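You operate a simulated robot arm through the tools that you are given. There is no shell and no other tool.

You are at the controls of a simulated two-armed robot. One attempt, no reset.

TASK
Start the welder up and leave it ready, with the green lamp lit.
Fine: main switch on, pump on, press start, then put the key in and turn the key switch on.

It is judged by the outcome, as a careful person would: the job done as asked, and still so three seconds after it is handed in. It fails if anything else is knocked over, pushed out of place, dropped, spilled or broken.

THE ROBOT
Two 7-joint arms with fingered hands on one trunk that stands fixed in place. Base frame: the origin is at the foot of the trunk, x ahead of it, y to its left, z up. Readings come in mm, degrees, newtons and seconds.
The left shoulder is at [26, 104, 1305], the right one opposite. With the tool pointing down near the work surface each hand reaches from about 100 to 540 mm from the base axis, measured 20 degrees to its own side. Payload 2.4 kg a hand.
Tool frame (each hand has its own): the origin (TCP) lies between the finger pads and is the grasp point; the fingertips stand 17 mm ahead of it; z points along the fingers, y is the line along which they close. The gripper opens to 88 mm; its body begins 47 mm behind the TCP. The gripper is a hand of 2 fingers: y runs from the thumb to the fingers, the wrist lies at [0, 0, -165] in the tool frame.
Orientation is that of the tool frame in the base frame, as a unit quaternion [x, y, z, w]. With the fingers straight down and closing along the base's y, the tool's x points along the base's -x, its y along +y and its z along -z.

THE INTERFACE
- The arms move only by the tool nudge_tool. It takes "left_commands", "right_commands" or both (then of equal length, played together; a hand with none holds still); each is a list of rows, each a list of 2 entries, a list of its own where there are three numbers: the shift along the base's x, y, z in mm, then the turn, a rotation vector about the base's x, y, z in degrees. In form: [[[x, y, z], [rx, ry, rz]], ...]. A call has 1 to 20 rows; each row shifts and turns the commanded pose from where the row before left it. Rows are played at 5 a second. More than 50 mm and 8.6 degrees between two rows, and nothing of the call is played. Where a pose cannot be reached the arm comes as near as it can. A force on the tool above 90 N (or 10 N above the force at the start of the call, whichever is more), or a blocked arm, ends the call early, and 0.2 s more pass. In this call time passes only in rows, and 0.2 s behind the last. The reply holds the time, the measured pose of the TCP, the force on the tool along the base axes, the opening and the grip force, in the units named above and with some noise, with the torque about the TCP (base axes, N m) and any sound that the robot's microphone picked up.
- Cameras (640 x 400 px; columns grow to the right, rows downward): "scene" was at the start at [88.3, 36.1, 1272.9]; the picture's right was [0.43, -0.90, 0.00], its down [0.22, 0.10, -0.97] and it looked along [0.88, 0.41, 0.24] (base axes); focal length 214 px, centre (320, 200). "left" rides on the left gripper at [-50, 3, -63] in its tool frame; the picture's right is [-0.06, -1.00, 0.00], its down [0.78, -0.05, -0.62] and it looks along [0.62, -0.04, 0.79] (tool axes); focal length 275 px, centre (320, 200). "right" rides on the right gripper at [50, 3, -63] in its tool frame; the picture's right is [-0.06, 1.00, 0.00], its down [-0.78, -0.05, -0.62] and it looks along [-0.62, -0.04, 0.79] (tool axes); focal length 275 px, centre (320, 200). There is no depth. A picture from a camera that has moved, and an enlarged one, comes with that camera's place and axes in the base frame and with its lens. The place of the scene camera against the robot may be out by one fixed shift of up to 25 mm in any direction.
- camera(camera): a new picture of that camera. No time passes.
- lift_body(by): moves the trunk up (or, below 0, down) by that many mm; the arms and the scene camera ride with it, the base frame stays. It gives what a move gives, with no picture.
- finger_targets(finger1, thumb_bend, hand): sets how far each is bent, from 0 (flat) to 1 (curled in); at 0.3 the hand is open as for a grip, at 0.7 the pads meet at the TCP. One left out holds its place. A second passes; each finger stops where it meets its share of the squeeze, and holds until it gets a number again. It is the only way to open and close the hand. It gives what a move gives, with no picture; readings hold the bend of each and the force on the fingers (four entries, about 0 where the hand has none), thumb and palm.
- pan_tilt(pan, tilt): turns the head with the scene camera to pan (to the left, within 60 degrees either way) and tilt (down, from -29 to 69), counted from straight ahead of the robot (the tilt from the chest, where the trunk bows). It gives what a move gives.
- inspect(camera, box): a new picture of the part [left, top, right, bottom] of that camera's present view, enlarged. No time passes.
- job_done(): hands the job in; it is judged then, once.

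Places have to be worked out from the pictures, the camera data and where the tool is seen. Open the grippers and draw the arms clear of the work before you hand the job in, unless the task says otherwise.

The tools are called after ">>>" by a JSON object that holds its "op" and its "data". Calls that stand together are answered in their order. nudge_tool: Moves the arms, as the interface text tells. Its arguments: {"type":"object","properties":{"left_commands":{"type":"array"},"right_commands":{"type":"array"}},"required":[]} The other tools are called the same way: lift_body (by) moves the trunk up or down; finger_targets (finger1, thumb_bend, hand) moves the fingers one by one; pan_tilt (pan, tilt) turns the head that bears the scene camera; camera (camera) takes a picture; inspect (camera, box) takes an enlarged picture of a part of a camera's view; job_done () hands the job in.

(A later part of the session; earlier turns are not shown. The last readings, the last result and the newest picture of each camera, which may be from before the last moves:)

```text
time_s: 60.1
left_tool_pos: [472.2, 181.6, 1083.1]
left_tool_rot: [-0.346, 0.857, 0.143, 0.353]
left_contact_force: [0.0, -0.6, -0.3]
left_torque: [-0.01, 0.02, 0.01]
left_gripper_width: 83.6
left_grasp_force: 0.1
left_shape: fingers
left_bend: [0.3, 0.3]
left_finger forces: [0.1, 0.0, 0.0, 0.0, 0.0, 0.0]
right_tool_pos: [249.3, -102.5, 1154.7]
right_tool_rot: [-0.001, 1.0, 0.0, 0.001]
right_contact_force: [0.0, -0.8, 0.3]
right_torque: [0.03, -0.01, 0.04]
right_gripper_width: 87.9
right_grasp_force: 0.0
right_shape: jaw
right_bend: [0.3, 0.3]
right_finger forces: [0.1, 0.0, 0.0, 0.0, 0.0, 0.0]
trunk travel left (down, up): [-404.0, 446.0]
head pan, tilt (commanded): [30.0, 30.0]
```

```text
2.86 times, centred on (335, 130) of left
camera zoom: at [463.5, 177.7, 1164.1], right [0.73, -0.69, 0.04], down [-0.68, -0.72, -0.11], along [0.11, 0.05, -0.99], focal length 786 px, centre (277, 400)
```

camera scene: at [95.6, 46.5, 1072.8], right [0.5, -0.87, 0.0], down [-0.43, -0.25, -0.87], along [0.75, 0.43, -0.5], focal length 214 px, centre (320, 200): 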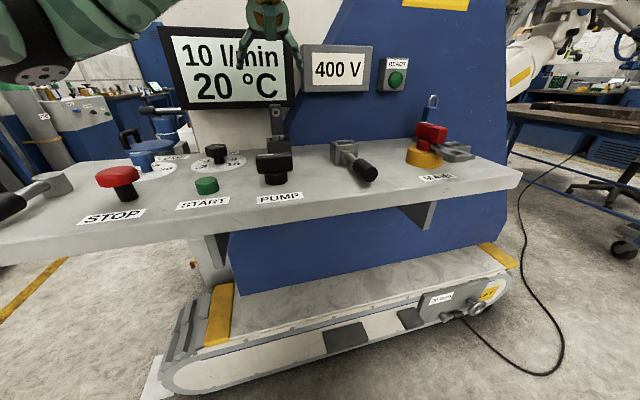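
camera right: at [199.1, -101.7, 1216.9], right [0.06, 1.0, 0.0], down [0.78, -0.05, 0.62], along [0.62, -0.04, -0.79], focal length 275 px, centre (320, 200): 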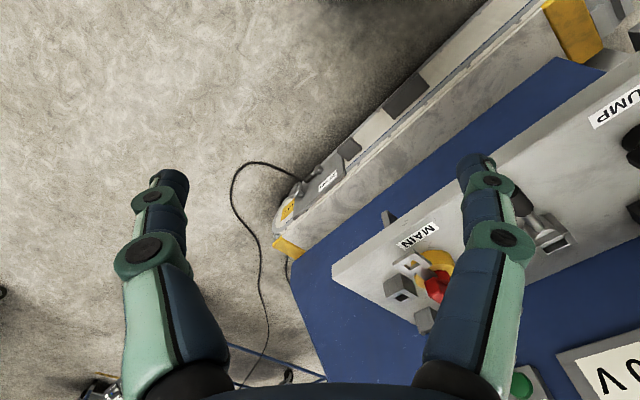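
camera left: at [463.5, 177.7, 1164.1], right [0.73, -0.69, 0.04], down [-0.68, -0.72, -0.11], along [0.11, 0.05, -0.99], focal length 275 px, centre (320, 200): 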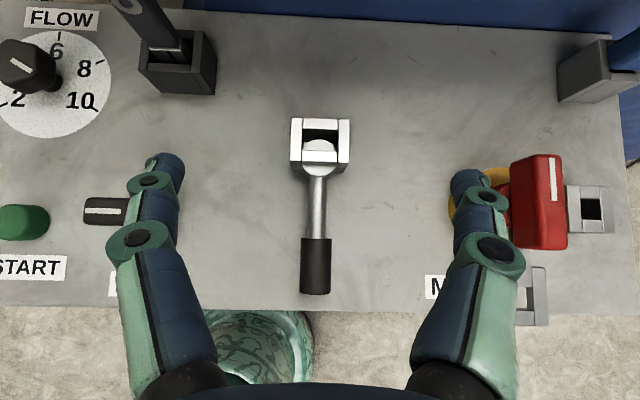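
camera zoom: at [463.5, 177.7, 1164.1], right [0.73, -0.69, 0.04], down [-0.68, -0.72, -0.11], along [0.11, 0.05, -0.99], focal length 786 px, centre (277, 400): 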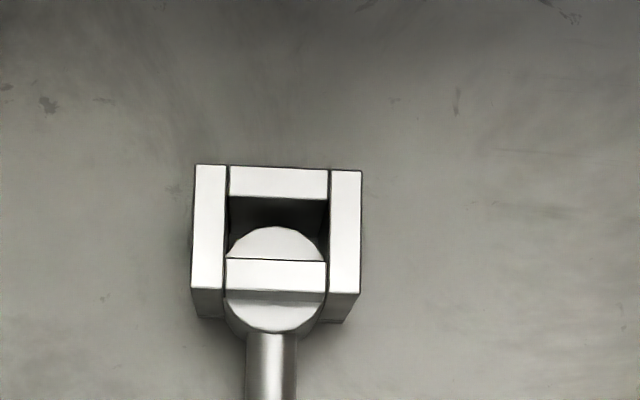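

The socket's rim is at z ≈ 938, centred near [524, 226.5], its opening about 30 × 18 mm and aligned like the holder, so the key fits it in the same orientation. I bring the open hand back in front of the key, low enough to reach its fob from the front.

>>> {"op": "nudge_tool", "data": {"left_commands": [[[-9, 35, -15], [0, 0, 0]], [[-9, 35, -15], [0, 0, 0]], [[-9, 36, -15], [0, 0, 0]], [[-8, 36, -15], [0, 0, 0]], [[0, 0, -25], [0, 0, 0]], [[0, 0, -20], [0, 0, 0]], [[0, 0, 0], [0, 0, 0]]]}}

>>> {"op": "camera", "data": {"camera": "left"}}

>>> {"op": "camera", "data": {"camera": "scene"}}

```text
time_s: 61.7
left_tool_pos: [436.1, 325.2, 979.6]
left_tool_rot: [-0.346, 0.857, 0.143, 0.353]
left_contact_force: [0.9, -0.4, -0.1]
left_torque: [0.01, 0.0, 0.0]
left_gripper_width: 83.9
left_grasp_force: 0.2
left_shape: fingers
left_bend: [0.3, 0.3]
left_finger forces: [0.0, 0.0, 0.1, 0.0, 0.1, 0.0]
right_tool_pos: [248.6, -102.2, 1152.5]
right_tool_rot: [0.0, 1.0, 0.0, 0.0]
right_contact_force: [-0.2, 0.7, 0.8]
right_torque: [-0.04, 0.01, -0.04]
right_gripper_width: 88.0
right_grasp_force: 0.0
right_shape: jaw
right_bend: [0.3, 0.3]
right_finger forces: [0.1, 0.0, 0.0, 0.1, 0.0, 0.0]
trunk travel left (down, up): [-404.0, 446.0]
head pan, tilt (commanded): [30.0, 30.0]
```

```text
taken
camera left: at [427.5, 320.7, 1058.2], right [0.73, -0.69, 0.04], down [-0.68, -0.72, -0.11], along [0.11, 0.05, -0.99], focal length 275 px, centre (320, 200)
```

left: 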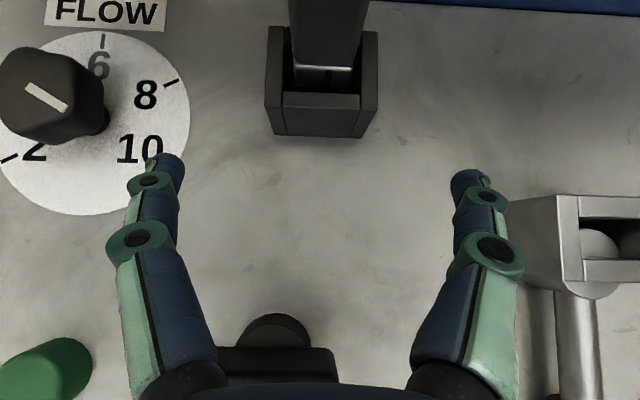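

```text
taken
camera scene: at [95.5, 46.6, 1072.8], right [0.5, -0.87, 0.0], down [-0.43, -0.25, -0.87], along [0.75, 0.43, -0.5], focal length 214 px, centre (320, 200)
```

scene: 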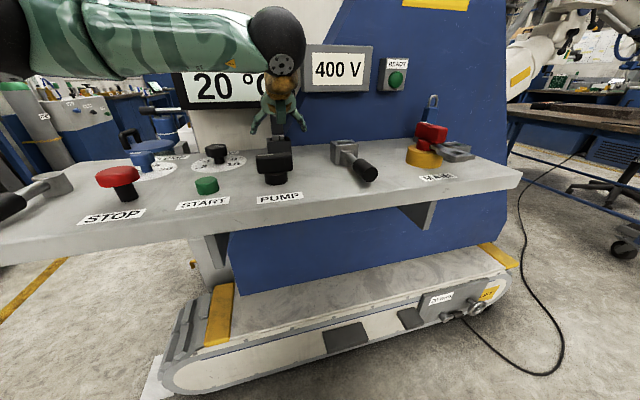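

The key is centred about 2 mm right of the hand's centreline. I advance 69 mm straight in so that the fingers straddle the fob.

>>> {"op": "nudge_tool", "data": {"left_commands": [[[10.3, 9.3, 0], [0, 0, 0]], [[10.3, 9.3, 0], [0, 0, 0]], [[10.3, 9.4, 0], [0, 0, 0]], [[10.3, 9.4, 0], [0, 0, 0]], [[10, 9.5, 0], [0, 0, 0]], [[0, 0, 0], [0, 0, 0]]]}}

>>> {"op": "camera", "data": {"camera": "left"}}

>>> {"op": "inspect", "data": {"camera": "scene", "box": [220, 60, 340, 190]}}

```text
time_s: 63.1
left_tool_pos: [487.5, 371.6, 978.4]
left_tool_rot: [-0.347, 0.857, 0.143, 0.354]
left_contact_force: [-0.1, 0.1, -0.3]
left_torque: [0.01, 0.02, -0.01]
left_gripper_width: 83.9
left_grasp_force: 0.1
left_shape: fingers
left_bend: [0.3, 0.3]
left_finger forces: [0.1, 0.0, 0.1, 0.0, 0.0, 0.0]
right_tool_pos: [249.8, -103.1, 1153.9]
right_tool_rot: [0.0, 1.0, 0.0, 0.0]
right_contact_force: [0.2, -0.8, -0.9]
right_torque: [0.0, 0.02, -0.01]
right_gripper_width: 88.1
right_grasp_force: 0.0
right_shape: jaw
right_bend: [0.3, 0.3]
right_finger forces: [0.0, 0.1, 0.0, 0.1, 0.0, 0.0]
trunk travel left (down, up): [-404.0, 446.0]
head pan, tilt (commanded): [30.0, 30.0]
```

```text
taken
camera left: at [478.9, 367.5, 1058.9], right [0.72, -0.69, 0.04], down [-0.68, -0.72, -0.11], along [0.11, 0.05, -0.99], focal length 275 px, centre (320, 200)
```

left: 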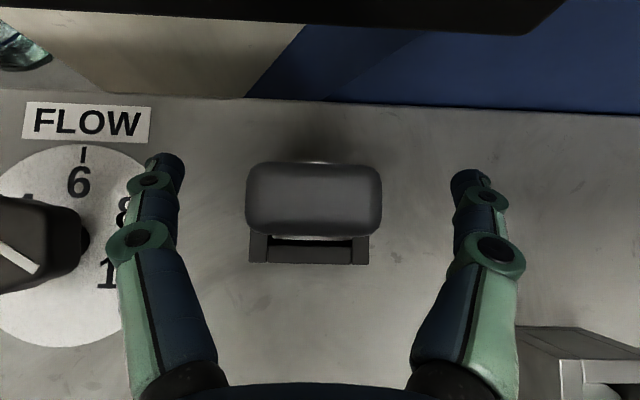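

```text
3.08 times, centred on (280, 125) of scene
camera zoom: at [95.6, 46.6, 1072.8], right [0.5, -0.87, 0.0], down [-0.43, -0.25, -0.87], along [0.75, 0.43, -0.5], focal length 660 px, centre (443, 431)
```

zoom: 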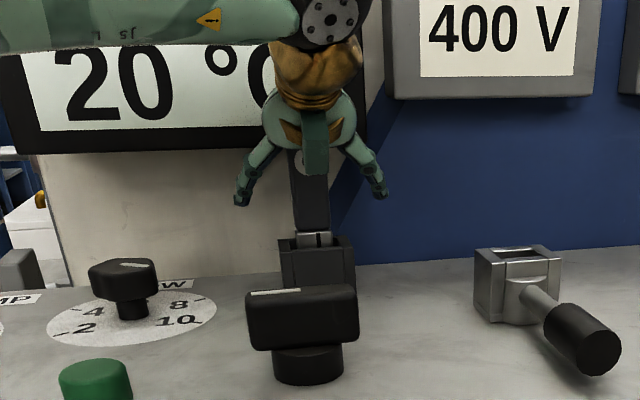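

The fob sits between the fingers, nearly centred. I close on its two side edges.

>>> {"op": "finger_targets", "data": {"hand": "left", "finger1": 0.68, "thumb_bend": 0.68}}

>>> {"op": "camera", "data": {"camera": "left"}}

>>> {"op": "inspect", "data": {"camera": "scene", "box": [220, 60, 340, 190]}}

```text
time_s: 64.1
left_tool_pos: [489.4, 371.8, 978.0]
left_tool_rot: [-0.347, 0.857, 0.143, 0.353]
left_contact_force: [0.1, -0.6, -0.1]
left_torque: [-0.04, 0.03, 0.01]
left_gripper_width: 2.6
left_grasp_force: 0.4
left_shape: fingers
left_bend: [0.67, 0.67]
left_finger forces: [0.6, 0.0, 0.0, 0.0, 0.7, 0.0]
right_tool_pos: [249.7, -102.9, 1153.9]
right_tool_rot: [0.0, 1.0, 0.0, 0.0]
right_contact_force: [-0.1, 0.3, 0.6]
right_torque: [0.03, -0.01, 0.02]
right_gripper_width: 87.9
right_grasp_force: 0.0
right_shape: jaw
right_bend: [0.3, 0.3]
right_finger forces: [0.0, 0.0, 0.1, 0.0, 0.1, 0.0]
trunk travel left (down, up): [-404.0, 446.0]
head pan, tilt (commanded): [30.0, 30.0]
```

```text
taken
camera left: at [478.7, 367.5, 1058.9], right [0.73, -0.69, 0.04], down [-0.68, -0.72, -0.11], along [0.11, 0.05, -0.99], focal length 275 px, centre (320, 200)
```

left: 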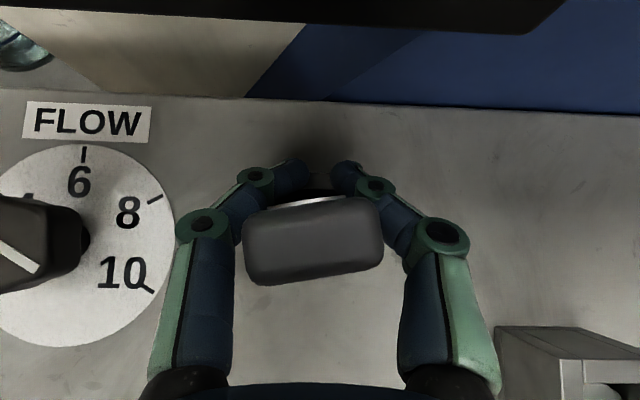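

```text
3.08 times, centred on (280, 125) of scene
camera zoom: at [95.6, 46.6, 1072.8], right [0.5, -0.87, 0.0], down [-0.43, -0.25, -0.87], along [0.75, 0.43, -0.5], focal length 660 px, centre (443, 431)
```

zoom: 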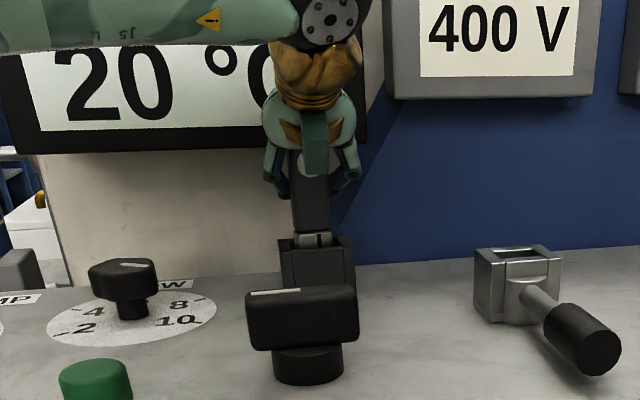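

The fingertips closed behind the fob: their contact point for this width lies ~15 mm ahead of the TCP, so the fob was only nudged toward me. I reopen gently and see how the key settles.

>>> {"op": "finger_targets", "data": {"hand": "left", "finger1": 0.3, "thumb_bend": 0.3}}

>>> {"op": "camera", "data": {"camera": "left"}}

>>> {"op": "inspect", "data": {"camera": "scene", "box": [220, 60, 340, 190]}}

```text
time_s: 65.1
left_tool_pos: [487.8, 371.3, 978.9]
left_tool_rot: [-0.346, 0.857, 0.143, 0.354]
left_contact_force: [-0.4, 0.1, 0.2]
left_torque: [0.0, 0.02, 0.04]
left_gripper_width: 83.7
left_grasp_force: 0.0
left_shape: fingers
left_bend: [0.3, 0.3]
left_finger forces: [0.0, 0.0, 0.0, 0.0, 0.1, 0.0]
right_tool_pos: [248.2, -102.9, 1153.3]
right_tool_rot: [0.001, 1.0, 0.0, 0.0]
right_contact_force: [0.6, 0.4, 0.5]
right_torque: [0.01, 0.0, 0.02]
right_gripper_width: 87.9
right_grasp_force: 0.1
right_shape: jaw
right_bend: [0.3, 0.3]
right_finger forces: [0.1, 0.1, 0.0, 0.0, 0.0, 0.1]
trunk travel left (down, up): [-404.0, 446.0]
head pan, tilt (commanded): [30.0, 30.0]
```

```text
taken
camera left: at [478.7, 367.5, 1058.8], right [0.73, -0.69, 0.04], down [-0.68, -0.72, -0.11], along [0.11, 0.05, -0.99], focal length 275 px, centre (320, 200)
```

left: 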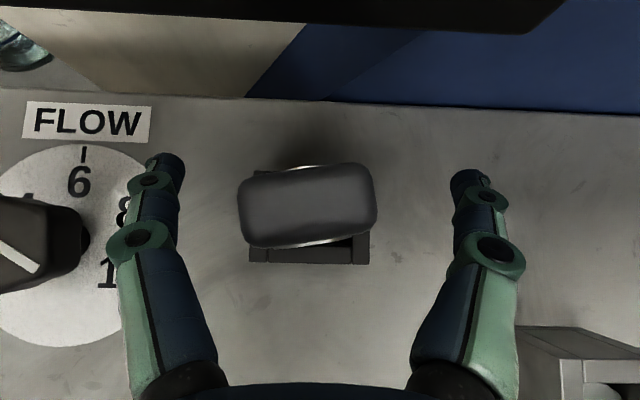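

```text
3.08 times, centred on (280, 125) of scene
camera zoom: at [95.6, 46.6, 1072.8], right [0.5, -0.87, 0.0], down [-0.43, -0.25, -0.87], along [0.75, 0.43, -0.5], focal length 660 px, centre (443, 431)
```

zoom: 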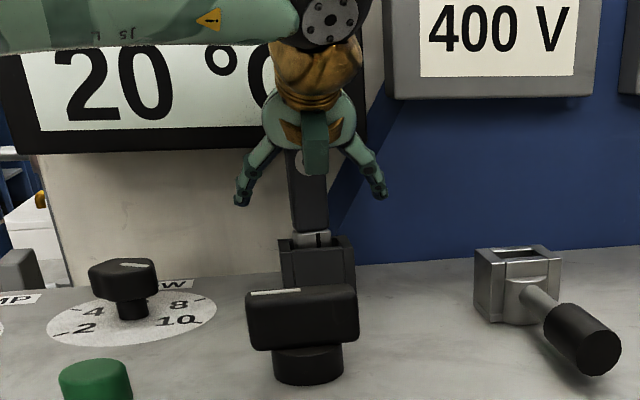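

The key stays in its holder, just yawed ~8°. I retract 14 mm and rise 13 mm so the fingertips meet the middle of the fob's side edges a little above its centre of mass.

>>> {"op": "nudge_tool", "data": {"left_commands": [[[-5, -4.8, 7], [0, 0, 0]], [[-5.2, -5, 6], [0, 0, 0]], [[0, 0, 0], [0, 0, 0]]]}}

>>> {"op": "camera", "data": {"camera": "left"}}

```text
time_s: 65.9
left_tool_pos: [477.2, 362.5, 991.7]
left_tool_rot: [-0.346, 0.857, 0.143, 0.354]
left_contact_force: [0.1, 0.2, -0.5]
left_torque: [0.04, -0.01, 0.01]
left_gripper_width: 83.6
left_grasp_force: 0.1
left_shape: fingers
left_bend: [0.3, 0.3]
left_finger forces: [0.0, 0.1, 0.1, 0.1, 0.1, 0.0]
right_tool_pos: [248.8, -104.1, 1153.0]
right_tool_rot: [0.0, 1.0, 0.001, -0.001]
right_contact_force: [0.0, 0.3, 0.6]
right_torque: [-0.01, 0.0, -0.01]
right_gripper_width: 87.8
right_grasp_force: 0.1
right_shape: jaw
right_bend: [0.3, 0.3]
right_finger forces: [0.0, 0.0, 0.0, 0.0, 0.0, 0.1]
trunk travel left (down, up): [-404.0, 446.0]
head pan, tilt (commanded): [30.0, 30.0]
```

```text
taken
camera left: at [468.7, 357.7, 1072.0], right [0.72, -0.69, 0.04], down [-0.68, -0.72, -0.11], along [0.11, 0.05, -0.99], focal length 275 px, centre (320, 200)
```

left: 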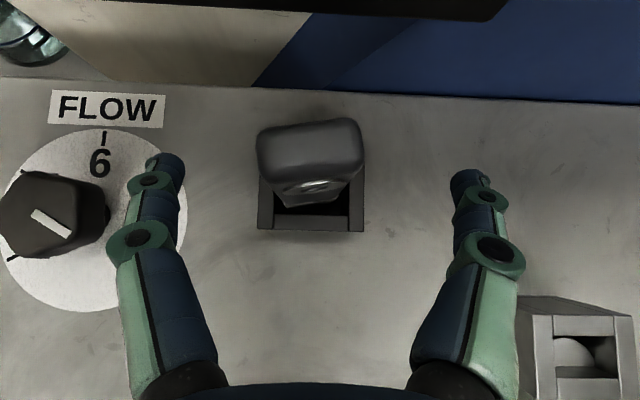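

The fob is about 3 mm left of centre, so I shift by that and close again at moderate squeeze.

>>> {"op": "nudge_tool", "data": {"left_commands": [[[-2.1, 2.2, 0], [0, 0, 0]], [[0, 0, 0], [0, 0, 0]]]}}

>>> {"op": "finger_targets", "data": {"hand": "left", "finger1": 0.6, "thumb_bend": 0.6}}

>>> {"op": "camera", "data": {"camera": "left"}}

>>> {"op": "inspect", "data": {"camera": "scene", "box": [220, 60, 340, 190]}}

```text
time_s: 66.5
left_tool_pos: [475.7, 365.3, 991.0]
left_tool_rot: [-0.347, 0.857, 0.143, 0.354]
left_contact_force: [0.3, -0.2, 0.5]
left_torque: [0.0, 0.01, -0.01]
left_gripper_width: 83.6
left_grasp_force: 0.2
left_shape: fingers
left_bend: [0.3, 0.3]
left_finger forces: [0.1, 0.0, 0.1, 0.1, 0.0, 0.1]
right_tool_pos: [248.5, -103.6, 1153.8]
right_tool_rot: [0.001, 1.0, 0.0, -0.001]
right_contact_force: [-0.8, 0.5, -0.7]
right_torque: [-0.01, 0.01, 0.03]
right_gripper_width: 88.2
right_grasp_force: 0.1
right_shape: jaw
right_bend: [0.3, 0.3]
right_finger forces: [0.0, 0.1, 0.0, 0.0, 0.0, 0.0]
trunk travel left (down, up): [-404.0, 446.0]
head pan, tilt (commanded): [30.0, 30.0]
```

```text
time_s: 67.5
left_tool_pos: [475.7, 364.1, 991.5]
left_tool_rot: [-0.346, 0.857, 0.143, 0.354]
left_contact_force: [0.9, -0.2, 1.3]
left_torque: [0.0, 0.02, 0.02]
left_gripper_width: 20.7
left_grasp_force: 0.4
left_shape: fingers
left_bend: [0.58, 0.59]
left_finger forces: [0.8, 0.0, 0.1, 0.1, 0.7, 0.0]
right_tool_pos: [249.3, -103.8, 1154.0]
right_tool_rot: [0.0, 1.0, 0.0, 0.0]
right_contact_force: [-0.2, 0.4, 0.1]
right_torque: [0.01, -0.04, 0.01]
right_gripper_width: 87.9
right_grasp_force: 0.0
right_shape: jaw
right_bend: [0.3, 0.3]
right_finger forces: [0.0, 0.0, 0.0, 0.0, 0.1, 0.1]
trunk travel left (down, up): [-404.0, 446.0]
head pan, tilt (commanded): [30.0, 30.0]
```

```text
taken
camera left: at [466.9, 359.8, 1072.1], right [0.73, -0.69, 0.04], down [-0.68, -0.72, -0.11], along [0.11, 0.05, -0.99], focal length 275 px, centre (320, 200)
```

left: 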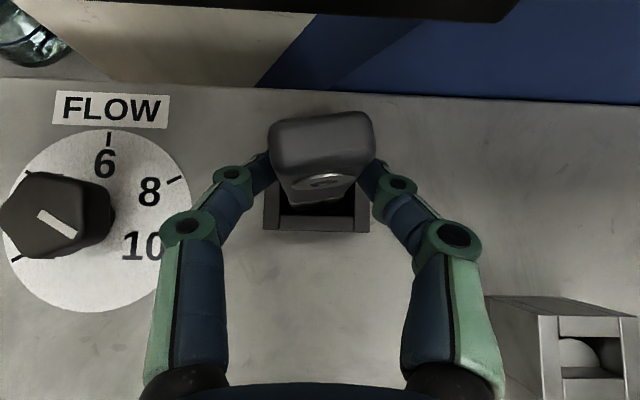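

```text
3.08 times, centred on (280, 125) of scene
camera zoom: at [95.6, 46.6, 1072.8], right [0.5, -0.87, 0.0], down [-0.43, -0.25, -0.87], along [0.75, 0.43, -0.5], focal length 660 px, centre (443, 431)
```

zoom: 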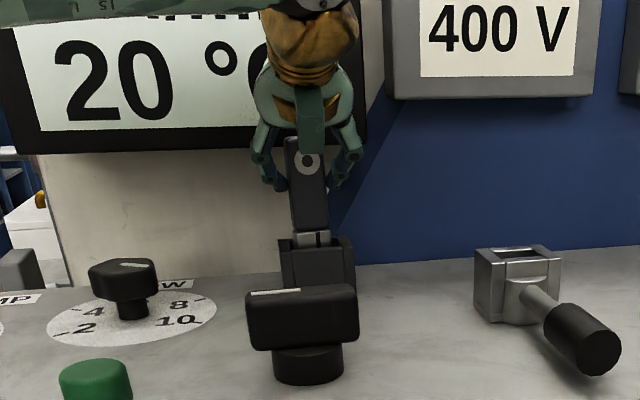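

Both tips now press the fob's sides (0.7 N). I tighten the squeeze and check that the key stays put between them.

>>> {"op": "finger_targets", "data": {"hand": "left", "finger1": 0.68, "thumb_bend": 0.68}}

>>> {"op": "camera", "data": {"camera": "left"}}

>>> {"op": "inspect", "data": {"camera": "left", "box": [220, 90, 420, 250]}}

```text
time_s: 68.5
left_tool_pos: [477.1, 364.5, 992.6]
left_tool_rot: [-0.346, 0.857, 0.143, 0.354]
left_contact_force: [0.7, -0.4, -1.2]
left_torque: [0.0, 0.04, 0.02]
left_gripper_width: 18.4
left_grasp_force: 4.7
left_shape: fingers
left_bend: [0.58, 0.64]
left_finger forces: [4.0, 0.0, 0.1, 0.1, 4.0, 0.0]
right_tool_pos: [249.1, -102.7, 1152.9]
right_tool_rot: [0.0, 1.0, 0.001, 0.001]
right_contact_force: [-0.3, 0.7, -0.3]
right_torque: [-0.03, -0.01, 0.0]
right_gripper_width: 88.3
right_grasp_force: 0.0
right_shape: jaw
right_bend: [0.3, 0.3]
right_finger forces: [0.0, 0.0, 0.1, 0.1, 0.0, 0.0]
trunk travel left (down, up): [-404.0, 446.0]
head pan, tilt (commanded): [30.0, 30.0]
```

```text
taken
camera left: at [466.9, 359.9, 1072.0], right [0.72, -0.69, 0.04], down [-0.68, -0.72, -0.11], along [0.11, 0.05, -0.99], focal length 275 px, centre (320, 200)
```

left: 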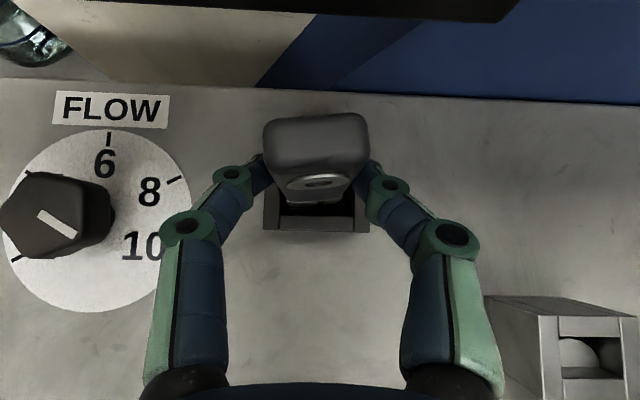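

```text
2.50 times, centred on (320, 170) of left
camera zoom: at [466.9, 359.9, 1072.0], right [0.72, -0.69, 0.04], down [-0.68, -0.72, -0.11], along [0.11, 0.05, -0.99], focal length 688 px, centre (320, 275)
```

zoom: 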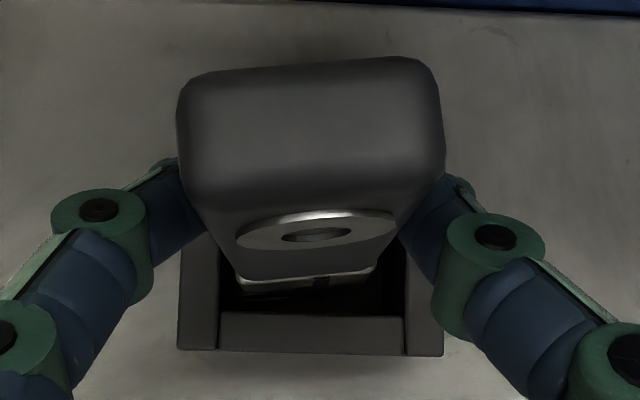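

The grip holds at about 4 N and the yaw is nearly squared. I lift 12 mm slowly and check that the key follows.

>>> {"op": "nudge_tool", "data": {"left_commands": [[[0, 0, 3], [0, 0, 0]], [[0, 0, 3], [0, 0, 0]], [[0, 0, 3], [0, 0, 0]], [[0, 0, 3], [0, 0, 0]], [[0, 0, 0], [0, 0, 0]]]}}

>>> {"op": "inspect", "data": {"camera": "left", "box": [220, 90, 420, 250]}}

>>> {"op": "inspect", "data": {"camera": "scene", "box": [220, 60, 340, 190]}}

```text
time_s: 69.7
left_tool_pos: [476.2, 364.6, 1004.4]
left_tool_rot: [-0.347, 0.857, 0.142, 0.353]
left_contact_force: [0.8, 0.2, -1.5]
left_torque: [-0.03, 0.05, 0.01]
left_gripper_width: 18.4
left_grasp_force: 4.2
left_shape: fingers
left_bend: [0.58, 0.64]
left_finger forces: [4.0, 0.1, 0.0, 0.1, 3.9, 0.1]
right_tool_pos: [249.0, -103.3, 1153.6]
right_tool_rot: [0.0, 1.0, -0.001, -0.001]
right_contact_force: [0.1, -0.2, -0.4]
right_torque: [0.01, 0.0, 0.02]
right_gripper_width: 87.8
right_grasp_force: 0.0
right_shape: jaw
right_bend: [0.3, 0.3]
right_finger forces: [0.0, 0.0, 0.0, 0.0, 0.0, 0.1]
trunk travel left (down, up): [-404.0, 446.0]
head pan, tilt (commanded): [30.0, 30.0]
```

```text
2.50 times, centred on (320, 170) of left
camera zoom: at [467.0, 360.0, 1084.4], right [0.72, -0.69, 0.04], down [-0.68, -0.72, -0.11], along [0.11, 0.05, -0.99], focal length 688 px, centre (320, 275)
```

zoom: 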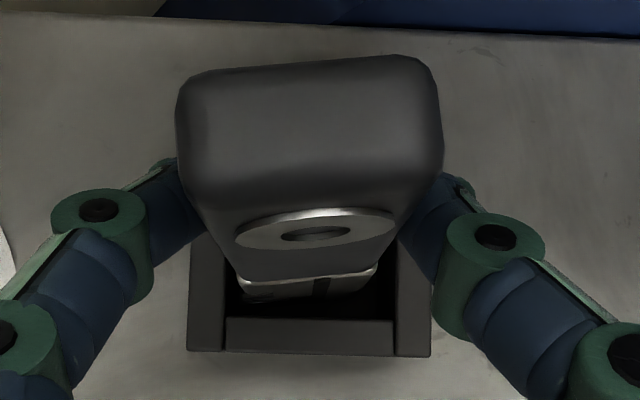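

```text
3.08 times, centred on (280, 125) of scene
camera zoom: at [95.6, 46.6, 1072.8], right [0.5, -0.87, 0.0], down [-0.43, -0.25, -0.87], along [0.75, 0.43, -0.5], focal length 660 px, centre (443, 431)
```

zoom: 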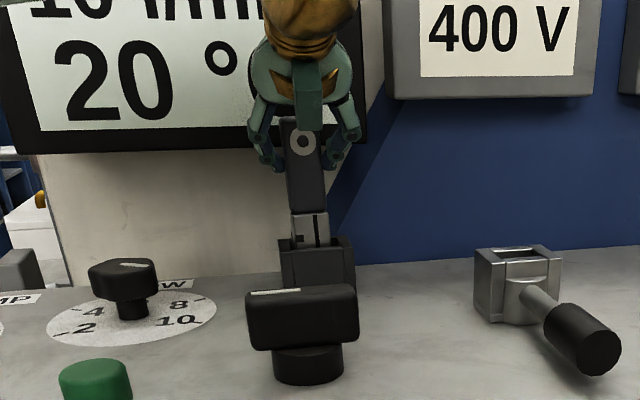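

The key comes up with the hand. I lift another 50 mm until its plug is clear of the holder.

>>> {"op": "nudge_tool", "data": {"left_commands": [[[0, 0, 8], [0, 0, 0]], [[0, 0, 8], [0, 0, 0]], [[0, 0, 8], [0, 0, 0]], [[0, 0, 8], [0, 0, 0]], [[0, 0, 9], [0, 0, 0]], [[0, 0, 9], [0, 0, 0]], [[0, 0, 0], [0, 0, 0]]]}}

>>> {"op": "camera", "data": {"camera": "left"}}

>>> {"op": "inspect", "data": {"camera": "scene", "box": [200, 20, 360, 190]}}

```text
time_s: 71.3
left_tool_pos: [476.9, 364.7, 1053.4]
left_tool_rot: [-0.346, 0.857, 0.143, 0.353]
left_contact_force: [0.9, 0.7, -0.5]
left_torque: [0.0, 0.02, 0.0]
left_gripper_width: 18.4
left_grasp_force: 3.7
left_shape: fingers
left_bend: [0.58, 0.64]
left_finger forces: [4.1, 0.0, 0.1, 0.0, 4.0, 0.1]
right_tool_pos: [249.0, -102.7, 1153.9]
right_tool_rot: [0.0, 1.0, 0.0, -0.001]
right_contact_force: [0.0, 0.6, -0.5]
right_torque: [0.04, -0.02, 0.0]
right_gripper_width: 88.2
right_grasp_force: 0.0
right_shape: jaw
right_bend: [0.3, 0.3]
right_finger forces: [0.0, 0.0, 0.0, 0.0, 0.0, 0.0]
trunk travel left (down, up): [-404.0, 446.0]
head pan, tilt (commanded): [30.0, 30.0]
```

```text
taken
camera left: at [467.3, 359.7, 1134.2], right [0.72, -0.69, 0.04], down [-0.68, -0.72, -0.11], along [0.11, 0.05, -0.99], focal length 275 px, centre (320, 200)
```

left: 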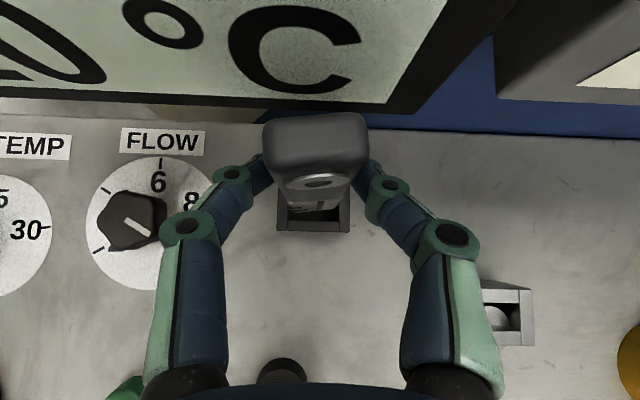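

```text
2.35 times, centred on (280, 105) of scene
camera zoom: at [95.6, 46.6, 1072.8], right [0.5, -0.87, 0.0], down [-0.43, -0.25, -0.87], along [0.75, 0.43, -0.5], focal length 505 px, centre (414, 424)
```

zoom: 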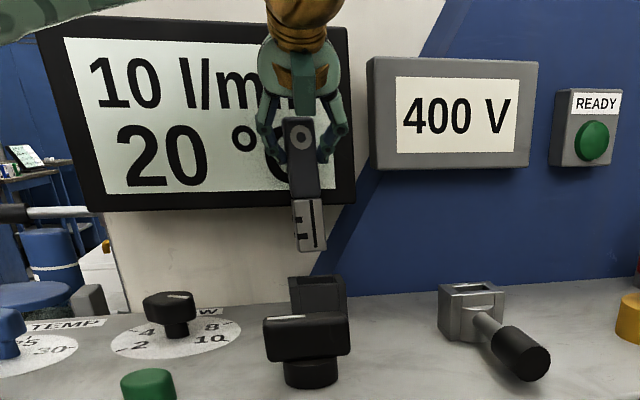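

The key is out: a metal bit about 40 mm long under the fob, hanging vertical. I enlarge the left view to measure how it sits in the hand.

>>> {"op": "inspect", "data": {"camera": "left", "box": [240, 90, 400, 250]}}

>>> {"op": "inspect", "data": {"camera": "scene", "box": [240, 50, 320, 140]}}

```text
2.50 times, centred on (320, 170) of left
camera zoom: at [467.3, 359.7, 1134.2], right [0.72, -0.69, 0.04], down [-0.68, -0.72, -0.11], along [0.11, 0.05, -0.99], focal length 688 px, centre (320, 275)
```

zoom: 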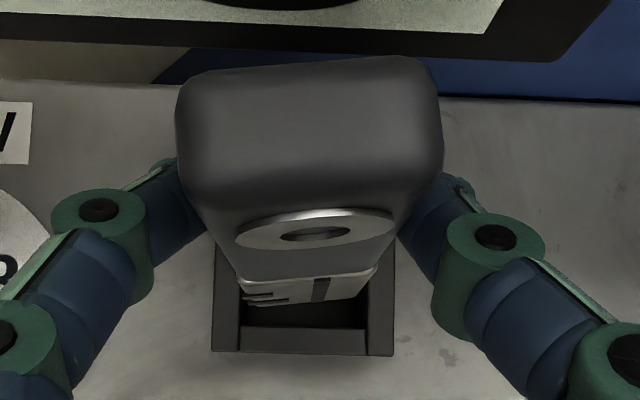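

```text
4.44 times, centred on (280, 95) of scene
camera zoom: at [95.6, 46.6, 1072.8], right [0.5, -0.87, 0.0], down [-0.43, -0.25, -0.87], along [0.75, 0.43, -0.5], focal length 953 px, centre (498, 667)
```

zoom: 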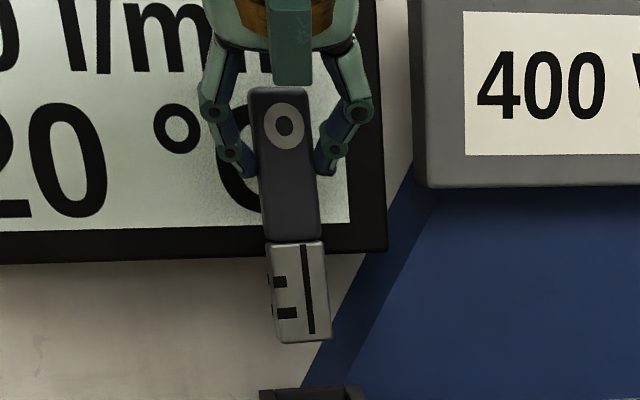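

The key hangs upright but is yawed about +6.5° against the panel; its bit's lower end is ~8 mm ahead of the TCP. I carry it over toward the socket at this height while turning the hand −6.5° to square it.

>>> {"op": "nudge_tool", "data": {"left_commands": [[[8, -28, 0], [0, 0, -1.3]], [[8, -28, 0], [0, 0, -1.3]], [[8, -28, 0], [0, 0, -1.3]], [[8, -29, 0], [0, 0, -1.3]], [[8, -29, 0], [0, 0, -1.3]], [[0, 0, 0], [0, 0, 0]]]}}

>>> {"op": "camera", "data": {"camera": "left"}}

>>> {"op": "inspect", "data": {"camera": "left", "box": [240, 90, 400, 250]}}

>>> {"op": "inspect", "data": {"camera": "scene", "box": [280, 50, 420, 190]}}

```text
time_s: 72.7
left_tool_pos: [516.0, 222.1, 1054.4]
left_tool_rot: [-0.297, 0.876, 0.123, 0.36]
left_contact_force: [-0.3, 0.0, -0.4]
left_torque: [-0.02, 0.0, 0.0]
left_gripper_width: 18.1
left_grasp_force: 3.6
left_shape: fingers
left_bend: [0.58, 0.64]
left_finger forces: [4.0, 0.1, 0.0, 0.0, 4.0, 0.0]
right_tool_pos: [248.9, -104.1, 1154.1]
right_tool_rot: [0.0, 1.0, 0.001, 0.0]
right_contact_force: [-0.2, 0.2, -0.1]
right_torque: [-0.01, 0.01, 0.0]
right_gripper_width: 87.8
right_grasp_force: 0.1
right_shape: jaw
right_bend: [0.3, 0.3]
right_finger forces: [0.0, 0.0, 0.0, 0.0, 0.0, 0.0]
trunk travel left (down, up): [-404.0, 446.0]
head pan, tilt (commanded): [30.0, 30.0]
```

```text
taken
camera left: at [506.8, 218.8, 1133.7], right [0.64, -0.76, 0.04], down [-0.76, -0.64, -0.11], along [0.11, 0.04, -0.99], focal length 275 px, centre (320, 200)
```

left: 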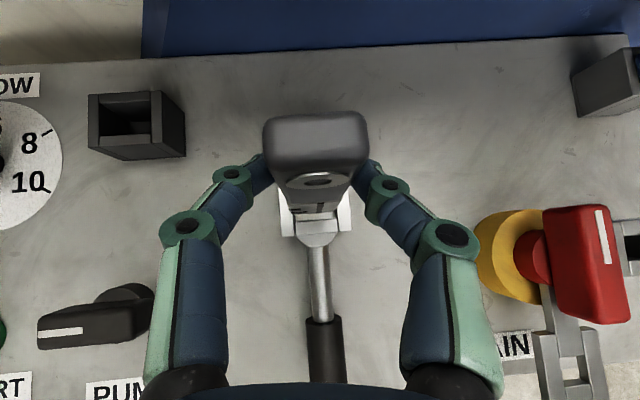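

```text
2.50 times, centred on (320, 170) of left
camera zoom: at [506.8, 218.8, 1133.7], right [0.64, -0.76, 0.04], down [-0.76, -0.64, -0.11], along [0.11, 0.04, -0.99], focal length 688 px, centre (320, 275)
```

zoom: 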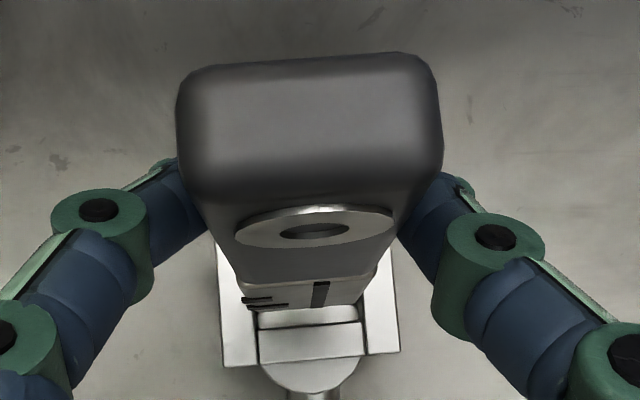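

```text
2.86 times, centred on (350, 120) of scene
camera zoom: at [95.7, 46.5, 1072.8], right [0.5, -0.87, 0.0], down [-0.43, -0.25, -0.87], along [0.75, 0.43, -0.5], focal length 613 px, centre (234, 429)
```

zoom: 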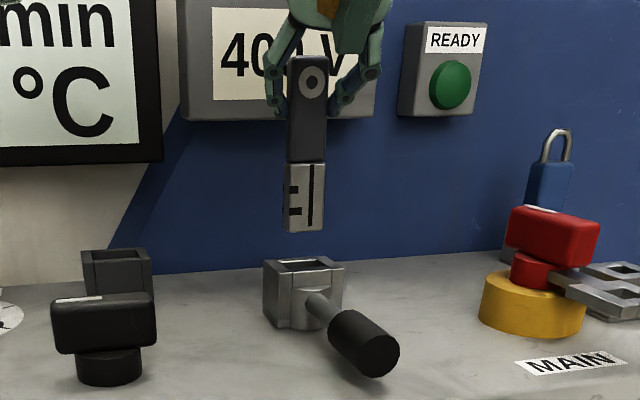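

The key is nearly square with the socket (within 1°) and about centred above it. I enlarge the scene view to measure the bit's thickness against the opening before lowering.

>>> {"op": "inspect", "data": {"camera": "scene", "box": [325, 65, 375, 125]}}

>>> {"op": "inspect", "data": {"camera": "scene", "box": [325, 120, 385, 170]}}

>>> {"op": "inspect", "data": {"camera": "left", "box": [285, 180, 365, 240]}}

```text
6.67 times, centred on (350, 95) of scene
camera zoom: at [95.7, 46.5, 1072.8], right [0.5, -0.87, 0.0], down [-0.43, -0.25, -0.87], along [0.75, 0.43, -0.5], focal length 1430 px, centre (120, 900)
```

zoom: 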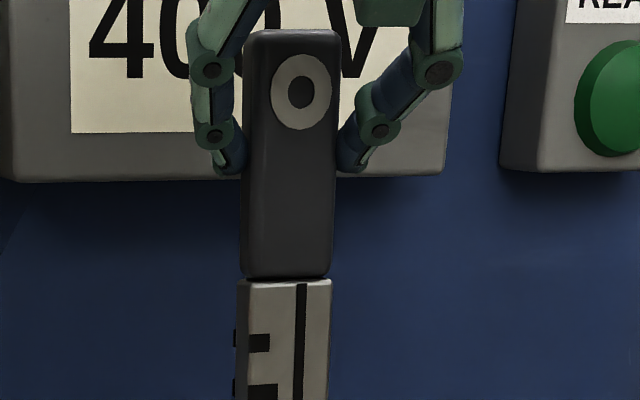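

```text
8.00 times, centred on (355, 145) of scene
camera zoom: at [95.7, 46.5, 1072.8], right [0.5, -0.87, 0.0], down [-0.43, -0.25, -0.87], along [0.75, 0.43, -0.5], focal length 1716 px, centre (40, 640)
```

zoom: 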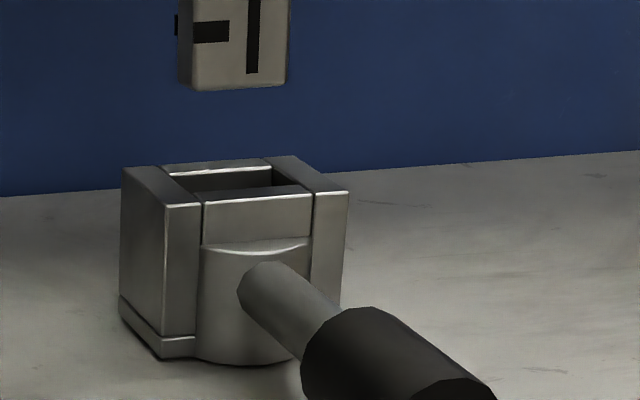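

```text
6.67 times, centred on (325, 210) of left
camera zoom: at [506.8, 218.8, 1133.7], right [0.64, -0.76, 0.04], down [-0.76, -0.64, -0.11], along [0.11, 0.04, -0.99], focal length 1835 px, centre (287, 133)
```

zoom: 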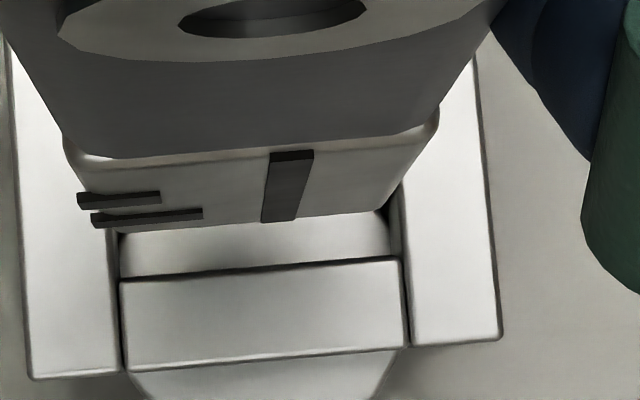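

The bit is ~26 × 10 mm against a ~30 × 18 mm opening; both views say it needs about 1.7 mm to the right and 1.5° of yaw. I correct that and lower to just above the rim.

>>> {"op": "nudge_tool", "data": {"left_commands": [[[1.4, -1.4, 0], [0, 0, 1.5]], [[0, 0, -6], [0, 0, 0]], [[0, 0, -6], [0, 0, 0]], [[0, 0, -6], [0, 0, 0]], [[0, 0, 0], [0, 0, 0]]]}}

>>> {"op": "inspect", "data": {"camera": "left", "box": [285, 180, 365, 240]}}

>>> {"op": "inspect", "data": {"camera": "scene", "box": [325, 100, 385, 170]}}

```text
time_s: 73.9
left_tool_pos: [518.2, 220.9, 1036.3]
left_tool_rot: [-0.308, 0.871, 0.127, 0.36]
left_contact_force: [-0.4, -0.7, -1.0]
left_torque: [-0.01, 0.03, 0.0]
left_gripper_width: 18.3
left_grasp_force: 3.8
left_shape: fingers
left_bend: [0.58, 0.64]
left_finger forces: [4.1, 0.0, 0.1, 0.1, 4.0, 0.0]
right_tool_pos: [248.7, -103.7, 1153.6]
right_tool_rot: [-0.001, 1.0, 0.0, 0.0]
right_contact_force: [0.0, 0.2, 0.9]
right_torque: [0.0, 0.01, 0.03]
right_gripper_width: 87.6
right_grasp_force: 0.0
right_shape: jaw
right_bend: [0.3, 0.3]
right_finger forces: [0.0, 0.0, 0.0, 0.0, 0.0, 0.0]
trunk travel left (down, up): [-404.0, 446.0]
head pan, tilt (commanded): [30.0, 30.0]
```

```text
6.67 times, centred on (325, 210) of left
camera zoom: at [508.2, 217.5, 1115.7], right [0.66, -0.75, 0.04], down [-0.74, -0.66, -0.11], along [0.11, 0.04, -0.99], focal length 1835 px, centre (287, 133)
```

zoom: 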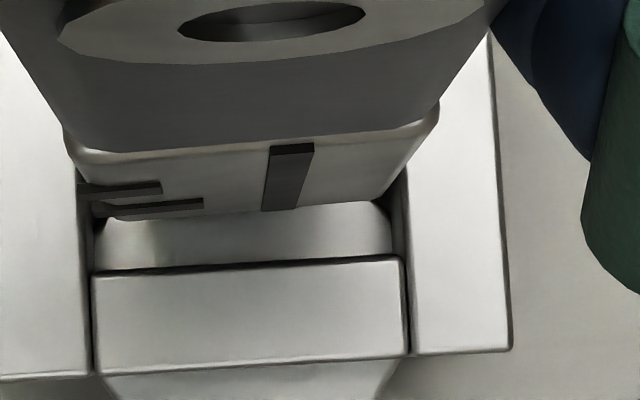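

```text
5.71 times, centred on (355, 135) of scene
camera zoom: at [95.7, 46.6, 1072.8], right [0.5, -0.87, 0.0], down [-0.43, -0.25, -0.87], along [0.75, 0.43, -0.5], focal length 1226 px, centre (120, 571)
```

zoom: 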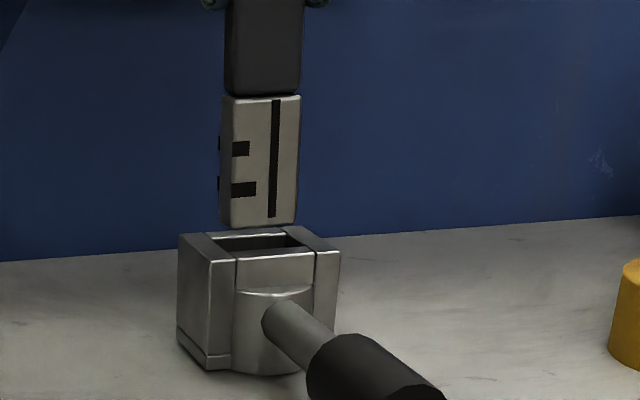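

Yaw matches now and the offset is under 1 mm. I make a last small shift, then lower the bit about 14 mm so it enters the opening, watching the force.

>>> {"op": "nudge_tool", "data": {"left_commands": [[[0.1, -1.3, -2], [0, 0, 0]], [[0, 0, -3], [0, 0, 0]], [[0, 0, -3], [0, 0, 0]], [[0, 0, -3], [0, 0, 0]], [[0, 0, -3], [0, 0, 0]], [[0, 0, 0], [0, 0, 0]]]}}

>>> {"op": "inspect", "data": {"camera": "left", "box": [285, 180, 365, 240]}}

>>> {"op": "inspect", "data": {"camera": "scene", "box": [325, 100, 385, 170]}}

```text
time_s: 75.3
left_tool_pos: [517.9, 219.6, 1020.9]
left_tool_rot: [-0.309, 0.872, 0.128, 0.358]
left_contact_force: [-0.8, -0.2, -0.5]
left_torque: [0.0, 0.0, -0.01]
left_gripper_width: 18.5
left_grasp_force: 3.6
left_shape: fingers
left_bend: [0.58, 0.64]
left_finger forces: [4.0, 0.0, 0.1, 0.0, 4.0, 0.0]
right_tool_pos: [249.2, -103.2, 1154.6]
right_tool_rot: [0.001, 1.0, 0.0, 0.0]
right_contact_force: [0.2, 0.1, 0.8]
right_torque: [0.02, -0.01, 0.01]
right_gripper_width: 87.7
right_grasp_force: 0.0
right_shape: jaw
right_bend: [0.3, 0.3]
right_finger forces: [0.0, 0.0, 0.1, 0.0, 0.0, 0.1]
trunk travel left (down, up): [-404.0, 446.0]
head pan, tilt (commanded): [30.0, 30.0]
```

```text
6.67 times, centred on (325, 210) of left
camera zoom: at [508.2, 216.1, 1101.9], right [0.66, -0.75, 0.04], down [-0.74, -0.66, -0.11], along [0.11, 0.04, -0.99], focal length 1835 px, centre (287, 133)
```

zoom: 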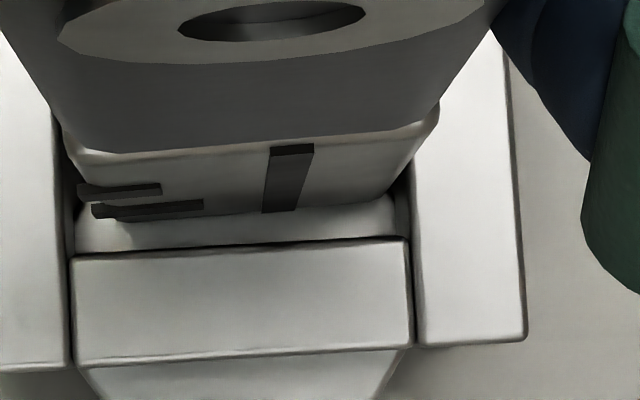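

```text
5.71 times, centred on (355, 135) of scene
camera zoom: at [95.7, 46.6, 1072.8], right [0.5, -0.87, 0.0], down [-0.43, -0.25, -0.87], along [0.75, 0.43, -0.5], focal length 1226 px, centre (120, 571)
```

zoom: 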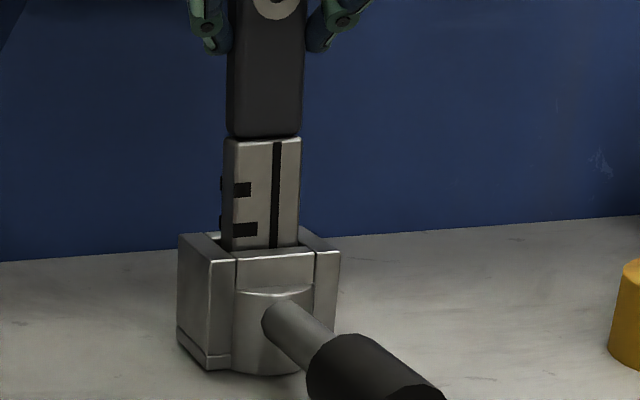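

The bit is inside the opening with no contact force. I keep lowering in small steps until it bottoms.

>>> {"op": "nudge_tool", "data": {"left_commands": [[[0, 0, -3], [0, 0, 0]], [[0, 0, -3], [0, 0, 0]], [[0, 0, -2.5], [0, 0, 0]], [[0, 0, -2], [0, 0, 0]], [[0, 0, 0], [0, 0, 0]]]}}

>>> {"op": "inspect", "data": {"camera": "scene", "box": [325, 100, 385, 170]}}

>>> {"op": "inspect", "data": {"camera": "left", "box": [240, 90, 400, 250]}}

```text
time_s: 76.5
left_tool_pos: [517.7, 219.7, 1011.5]
left_tool_rot: [-0.308, 0.871, 0.128, 0.36]
left_contact_force: [-0.3, -0.5, -1.4]
left_torque: [0.02, -0.01, -0.01]
left_gripper_width: 18.4
left_grasp_force: 3.6
left_shape: fingers
left_bend: [0.58, 0.64]
left_finger forces: [4.0, 0.0, 0.0, 0.0, 4.0, 0.0]
right_tool_pos: [249.9, -103.7, 1154.0]
right_tool_rot: [0.0, 1.0, 0.0, 0.0]
right_contact_force: [0.6, -0.9, 0.2]
right_torque: [-0.02, 0.0, 0.02]
right_gripper_width: 87.8
right_grasp_force: 0.1
right_shape: jaw
right_bend: [0.3, 0.3]
right_finger forces: [0.0, 0.0, 0.0, 0.0, 0.0, 0.0]
trunk travel left (down, up): [-404.0, 446.0]
head pan, tilt (commanded): [30.0, 30.0]
```

```text
5.71 times, centred on (355, 135) of scene
camera zoom: at [95.7, 46.6, 1072.8], right [0.5, -0.87, 0.0], down [-0.43, -0.25, -0.87], along [0.75, 0.43, -0.5], focal length 1226 px, centre (120, 571)
```

zoom: 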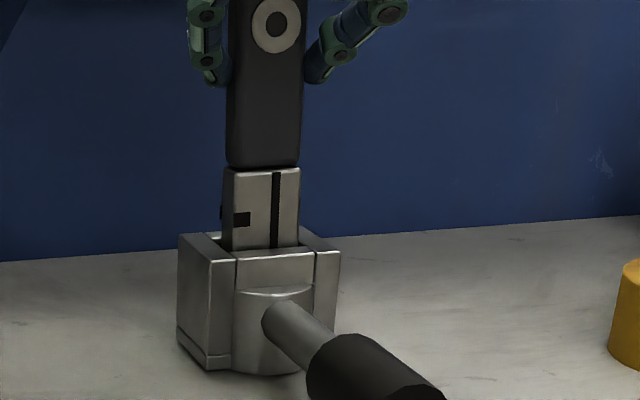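

```text
2.50 times, centred on (320, 170) of left
camera zoom: at [508.3, 215.8, 1091.5], right [0.66, -0.75, 0.04], down [-0.74, -0.66, -0.11], along [0.11, 0.04, -0.99], focal length 688 px, centre (320, 275)
```

zoom: 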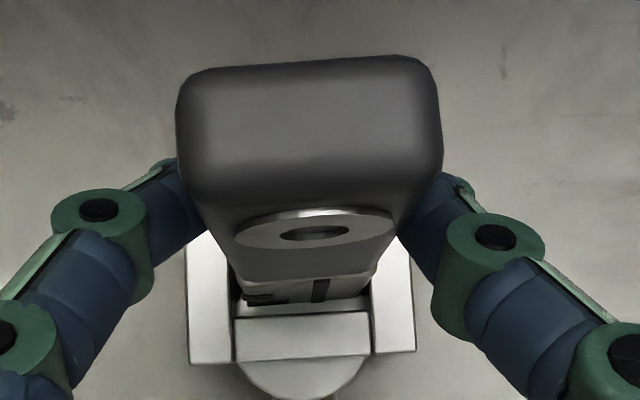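

Still free, about 17 mm in. I continue down in 2 mm steps.

>>> {"op": "nudge_tool", "data": {"left_commands": [[[0, 0, -2], [0, 0, 0]], [[0, 0, -2], [0, 0, 0]], [[0, 0, -2], [0, 0, 0]], [[0, 0, -2], [0, 0, 0]], [[0, 0, 0], [0, 0, 0]]]}}

>>> {"op": "inspect", "data": {"camera": "scene", "box": [325, 100, 385, 170]}}

```text
time_s: 77.7
left_tool_pos: [518.0, 218.2, 1004.1]
left_tool_rot: [-0.309, 0.871, 0.127, 0.36]
left_contact_force: [0.9, -0.2, 0.1]
left_torque: [-0.05, 0.03, 0.0]
left_gripper_width: 18.4
left_grasp_force: 4.2
left_shape: fingers
left_bend: [0.58, 0.64]
left_finger forces: [4.0, 0.1, 0.0, 0.0, 3.9, 0.1]
right_tool_pos: [248.9, -102.9, 1153.9]
right_tool_rot: [0.0, 1.0, 0.0, 0.0]
right_contact_force: [0.2, 0.2, 1.0]
right_torque: [0.01, 0.0, -0.04]
right_gripper_width: 88.0
right_grasp_force: 0.0
right_shape: jaw
right_bend: [0.3, 0.3]
right_finger forces: [0.1, 0.0, 0.0, 0.0, 0.1, 0.1]
trunk travel left (down, up): [-404.0, 446.0]
head pan, tilt (commanded): [30.0, 30.0]
```

```text
5.71 times, centred on (355, 135) of scene
camera zoom: at [95.7, 46.6, 1072.8], right [0.5, -0.87, 0.0], down [-0.43, -0.25, -0.87], along [0.75, 0.43, -0.5], focal length 1226 px, centre (120, 571)
```

zoom: 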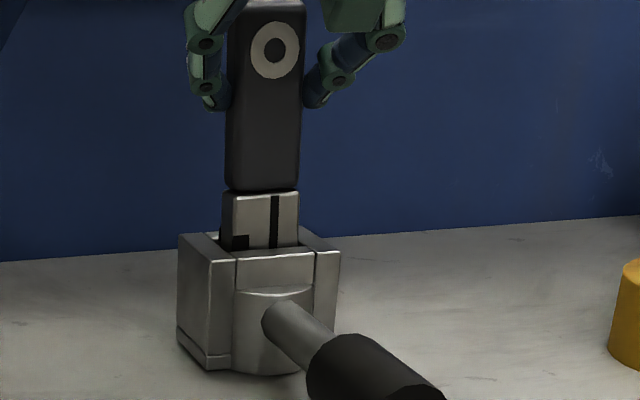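

The weight on the hand has just gone from about −1 N to 0, so it may be touching the floor. I go on a few millimetres gently.

>>> {"op": "nudge_tool", "data": {"left_commands": [[[0, 0, -1.5], [0, 0, 0]], [[0, 0, -1.5], [0, 0, 0]], [[0, 0, -1.5], [0, 0, 0]], [[0, 0, 0], [0, 0, 0]]]}}

>>> {"op": "inspect", "data": {"camera": "scene", "box": [325, 100, 385, 170]}}

>>> {"op": "inspect", "data": {"camera": "left", "box": [240, 90, 400, 250]}}

```text
time_s: 78.7
left_tool_pos: [518.2, 219.6, 997.7]
left_tool_rot: [-0.31, 0.871, 0.128, 0.36]
left_contact_force: [-0.2, -0.3, -1.5]
left_torque: [-0.03, 0.0, -0.03]
left_gripper_width: 18.2
left_grasp_force: 3.7
left_shape: fingers
left_bend: [0.58, 0.64]
left_finger forces: [3.9, 0.0, 0.0, 0.0, 4.1, 0.0]
right_tool_pos: [249.0, -101.8, 1152.8]
right_tool_rot: [-0.001, 1.0, 0.001, 0.0]
right_contact_force: [0.2, 0.2, 0.2]
right_torque: [0.01, 0.03, 0.02]
right_gripper_width: 87.8
right_grasp_force: 0.0
right_shape: jaw
right_bend: [0.3, 0.3]
right_finger forces: [0.0, 0.0, 0.0, 0.1, 0.0, 0.0]
trunk travel left (down, up): [-404.0, 446.0]
head pan, tilt (commanded): [30.0, 30.0]
```

```text
5.71 times, centred on (355, 135) of scene
camera zoom: at [95.7, 46.6, 1072.8], right [0.5, -0.87, 0.0], down [-0.43, -0.25, -0.87], along [0.75, 0.43, -0.5], focal length 1226 px, centre (120, 571)
```

zoom: 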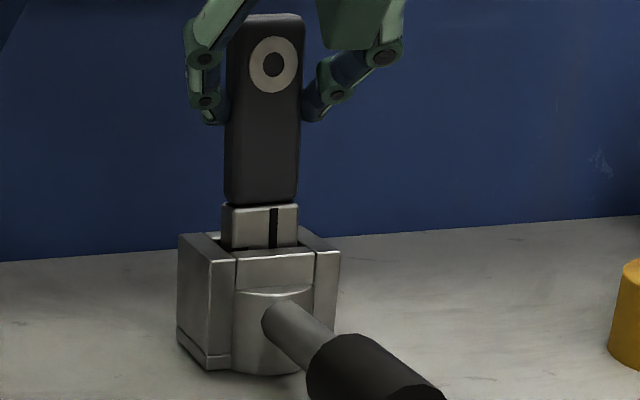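

```text
2.50 times, centred on (320, 170) of left
camera zoom: at [508.3, 216.0, 1079.0], right [0.66, -0.75, 0.04], down [-0.74, -0.66, -0.11], along [0.11, 0.04, -0.99], focal length 688 px, centre (320, 275)
```

zoom: 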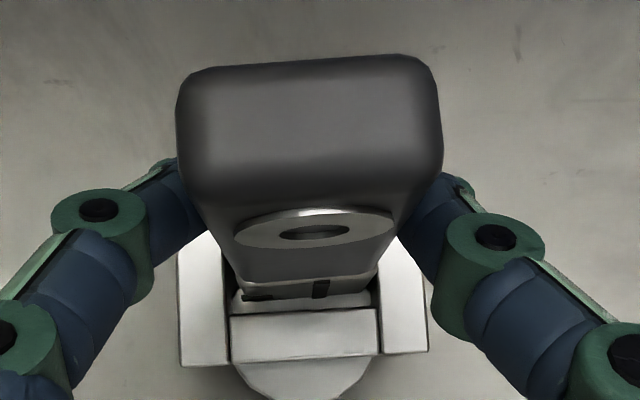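

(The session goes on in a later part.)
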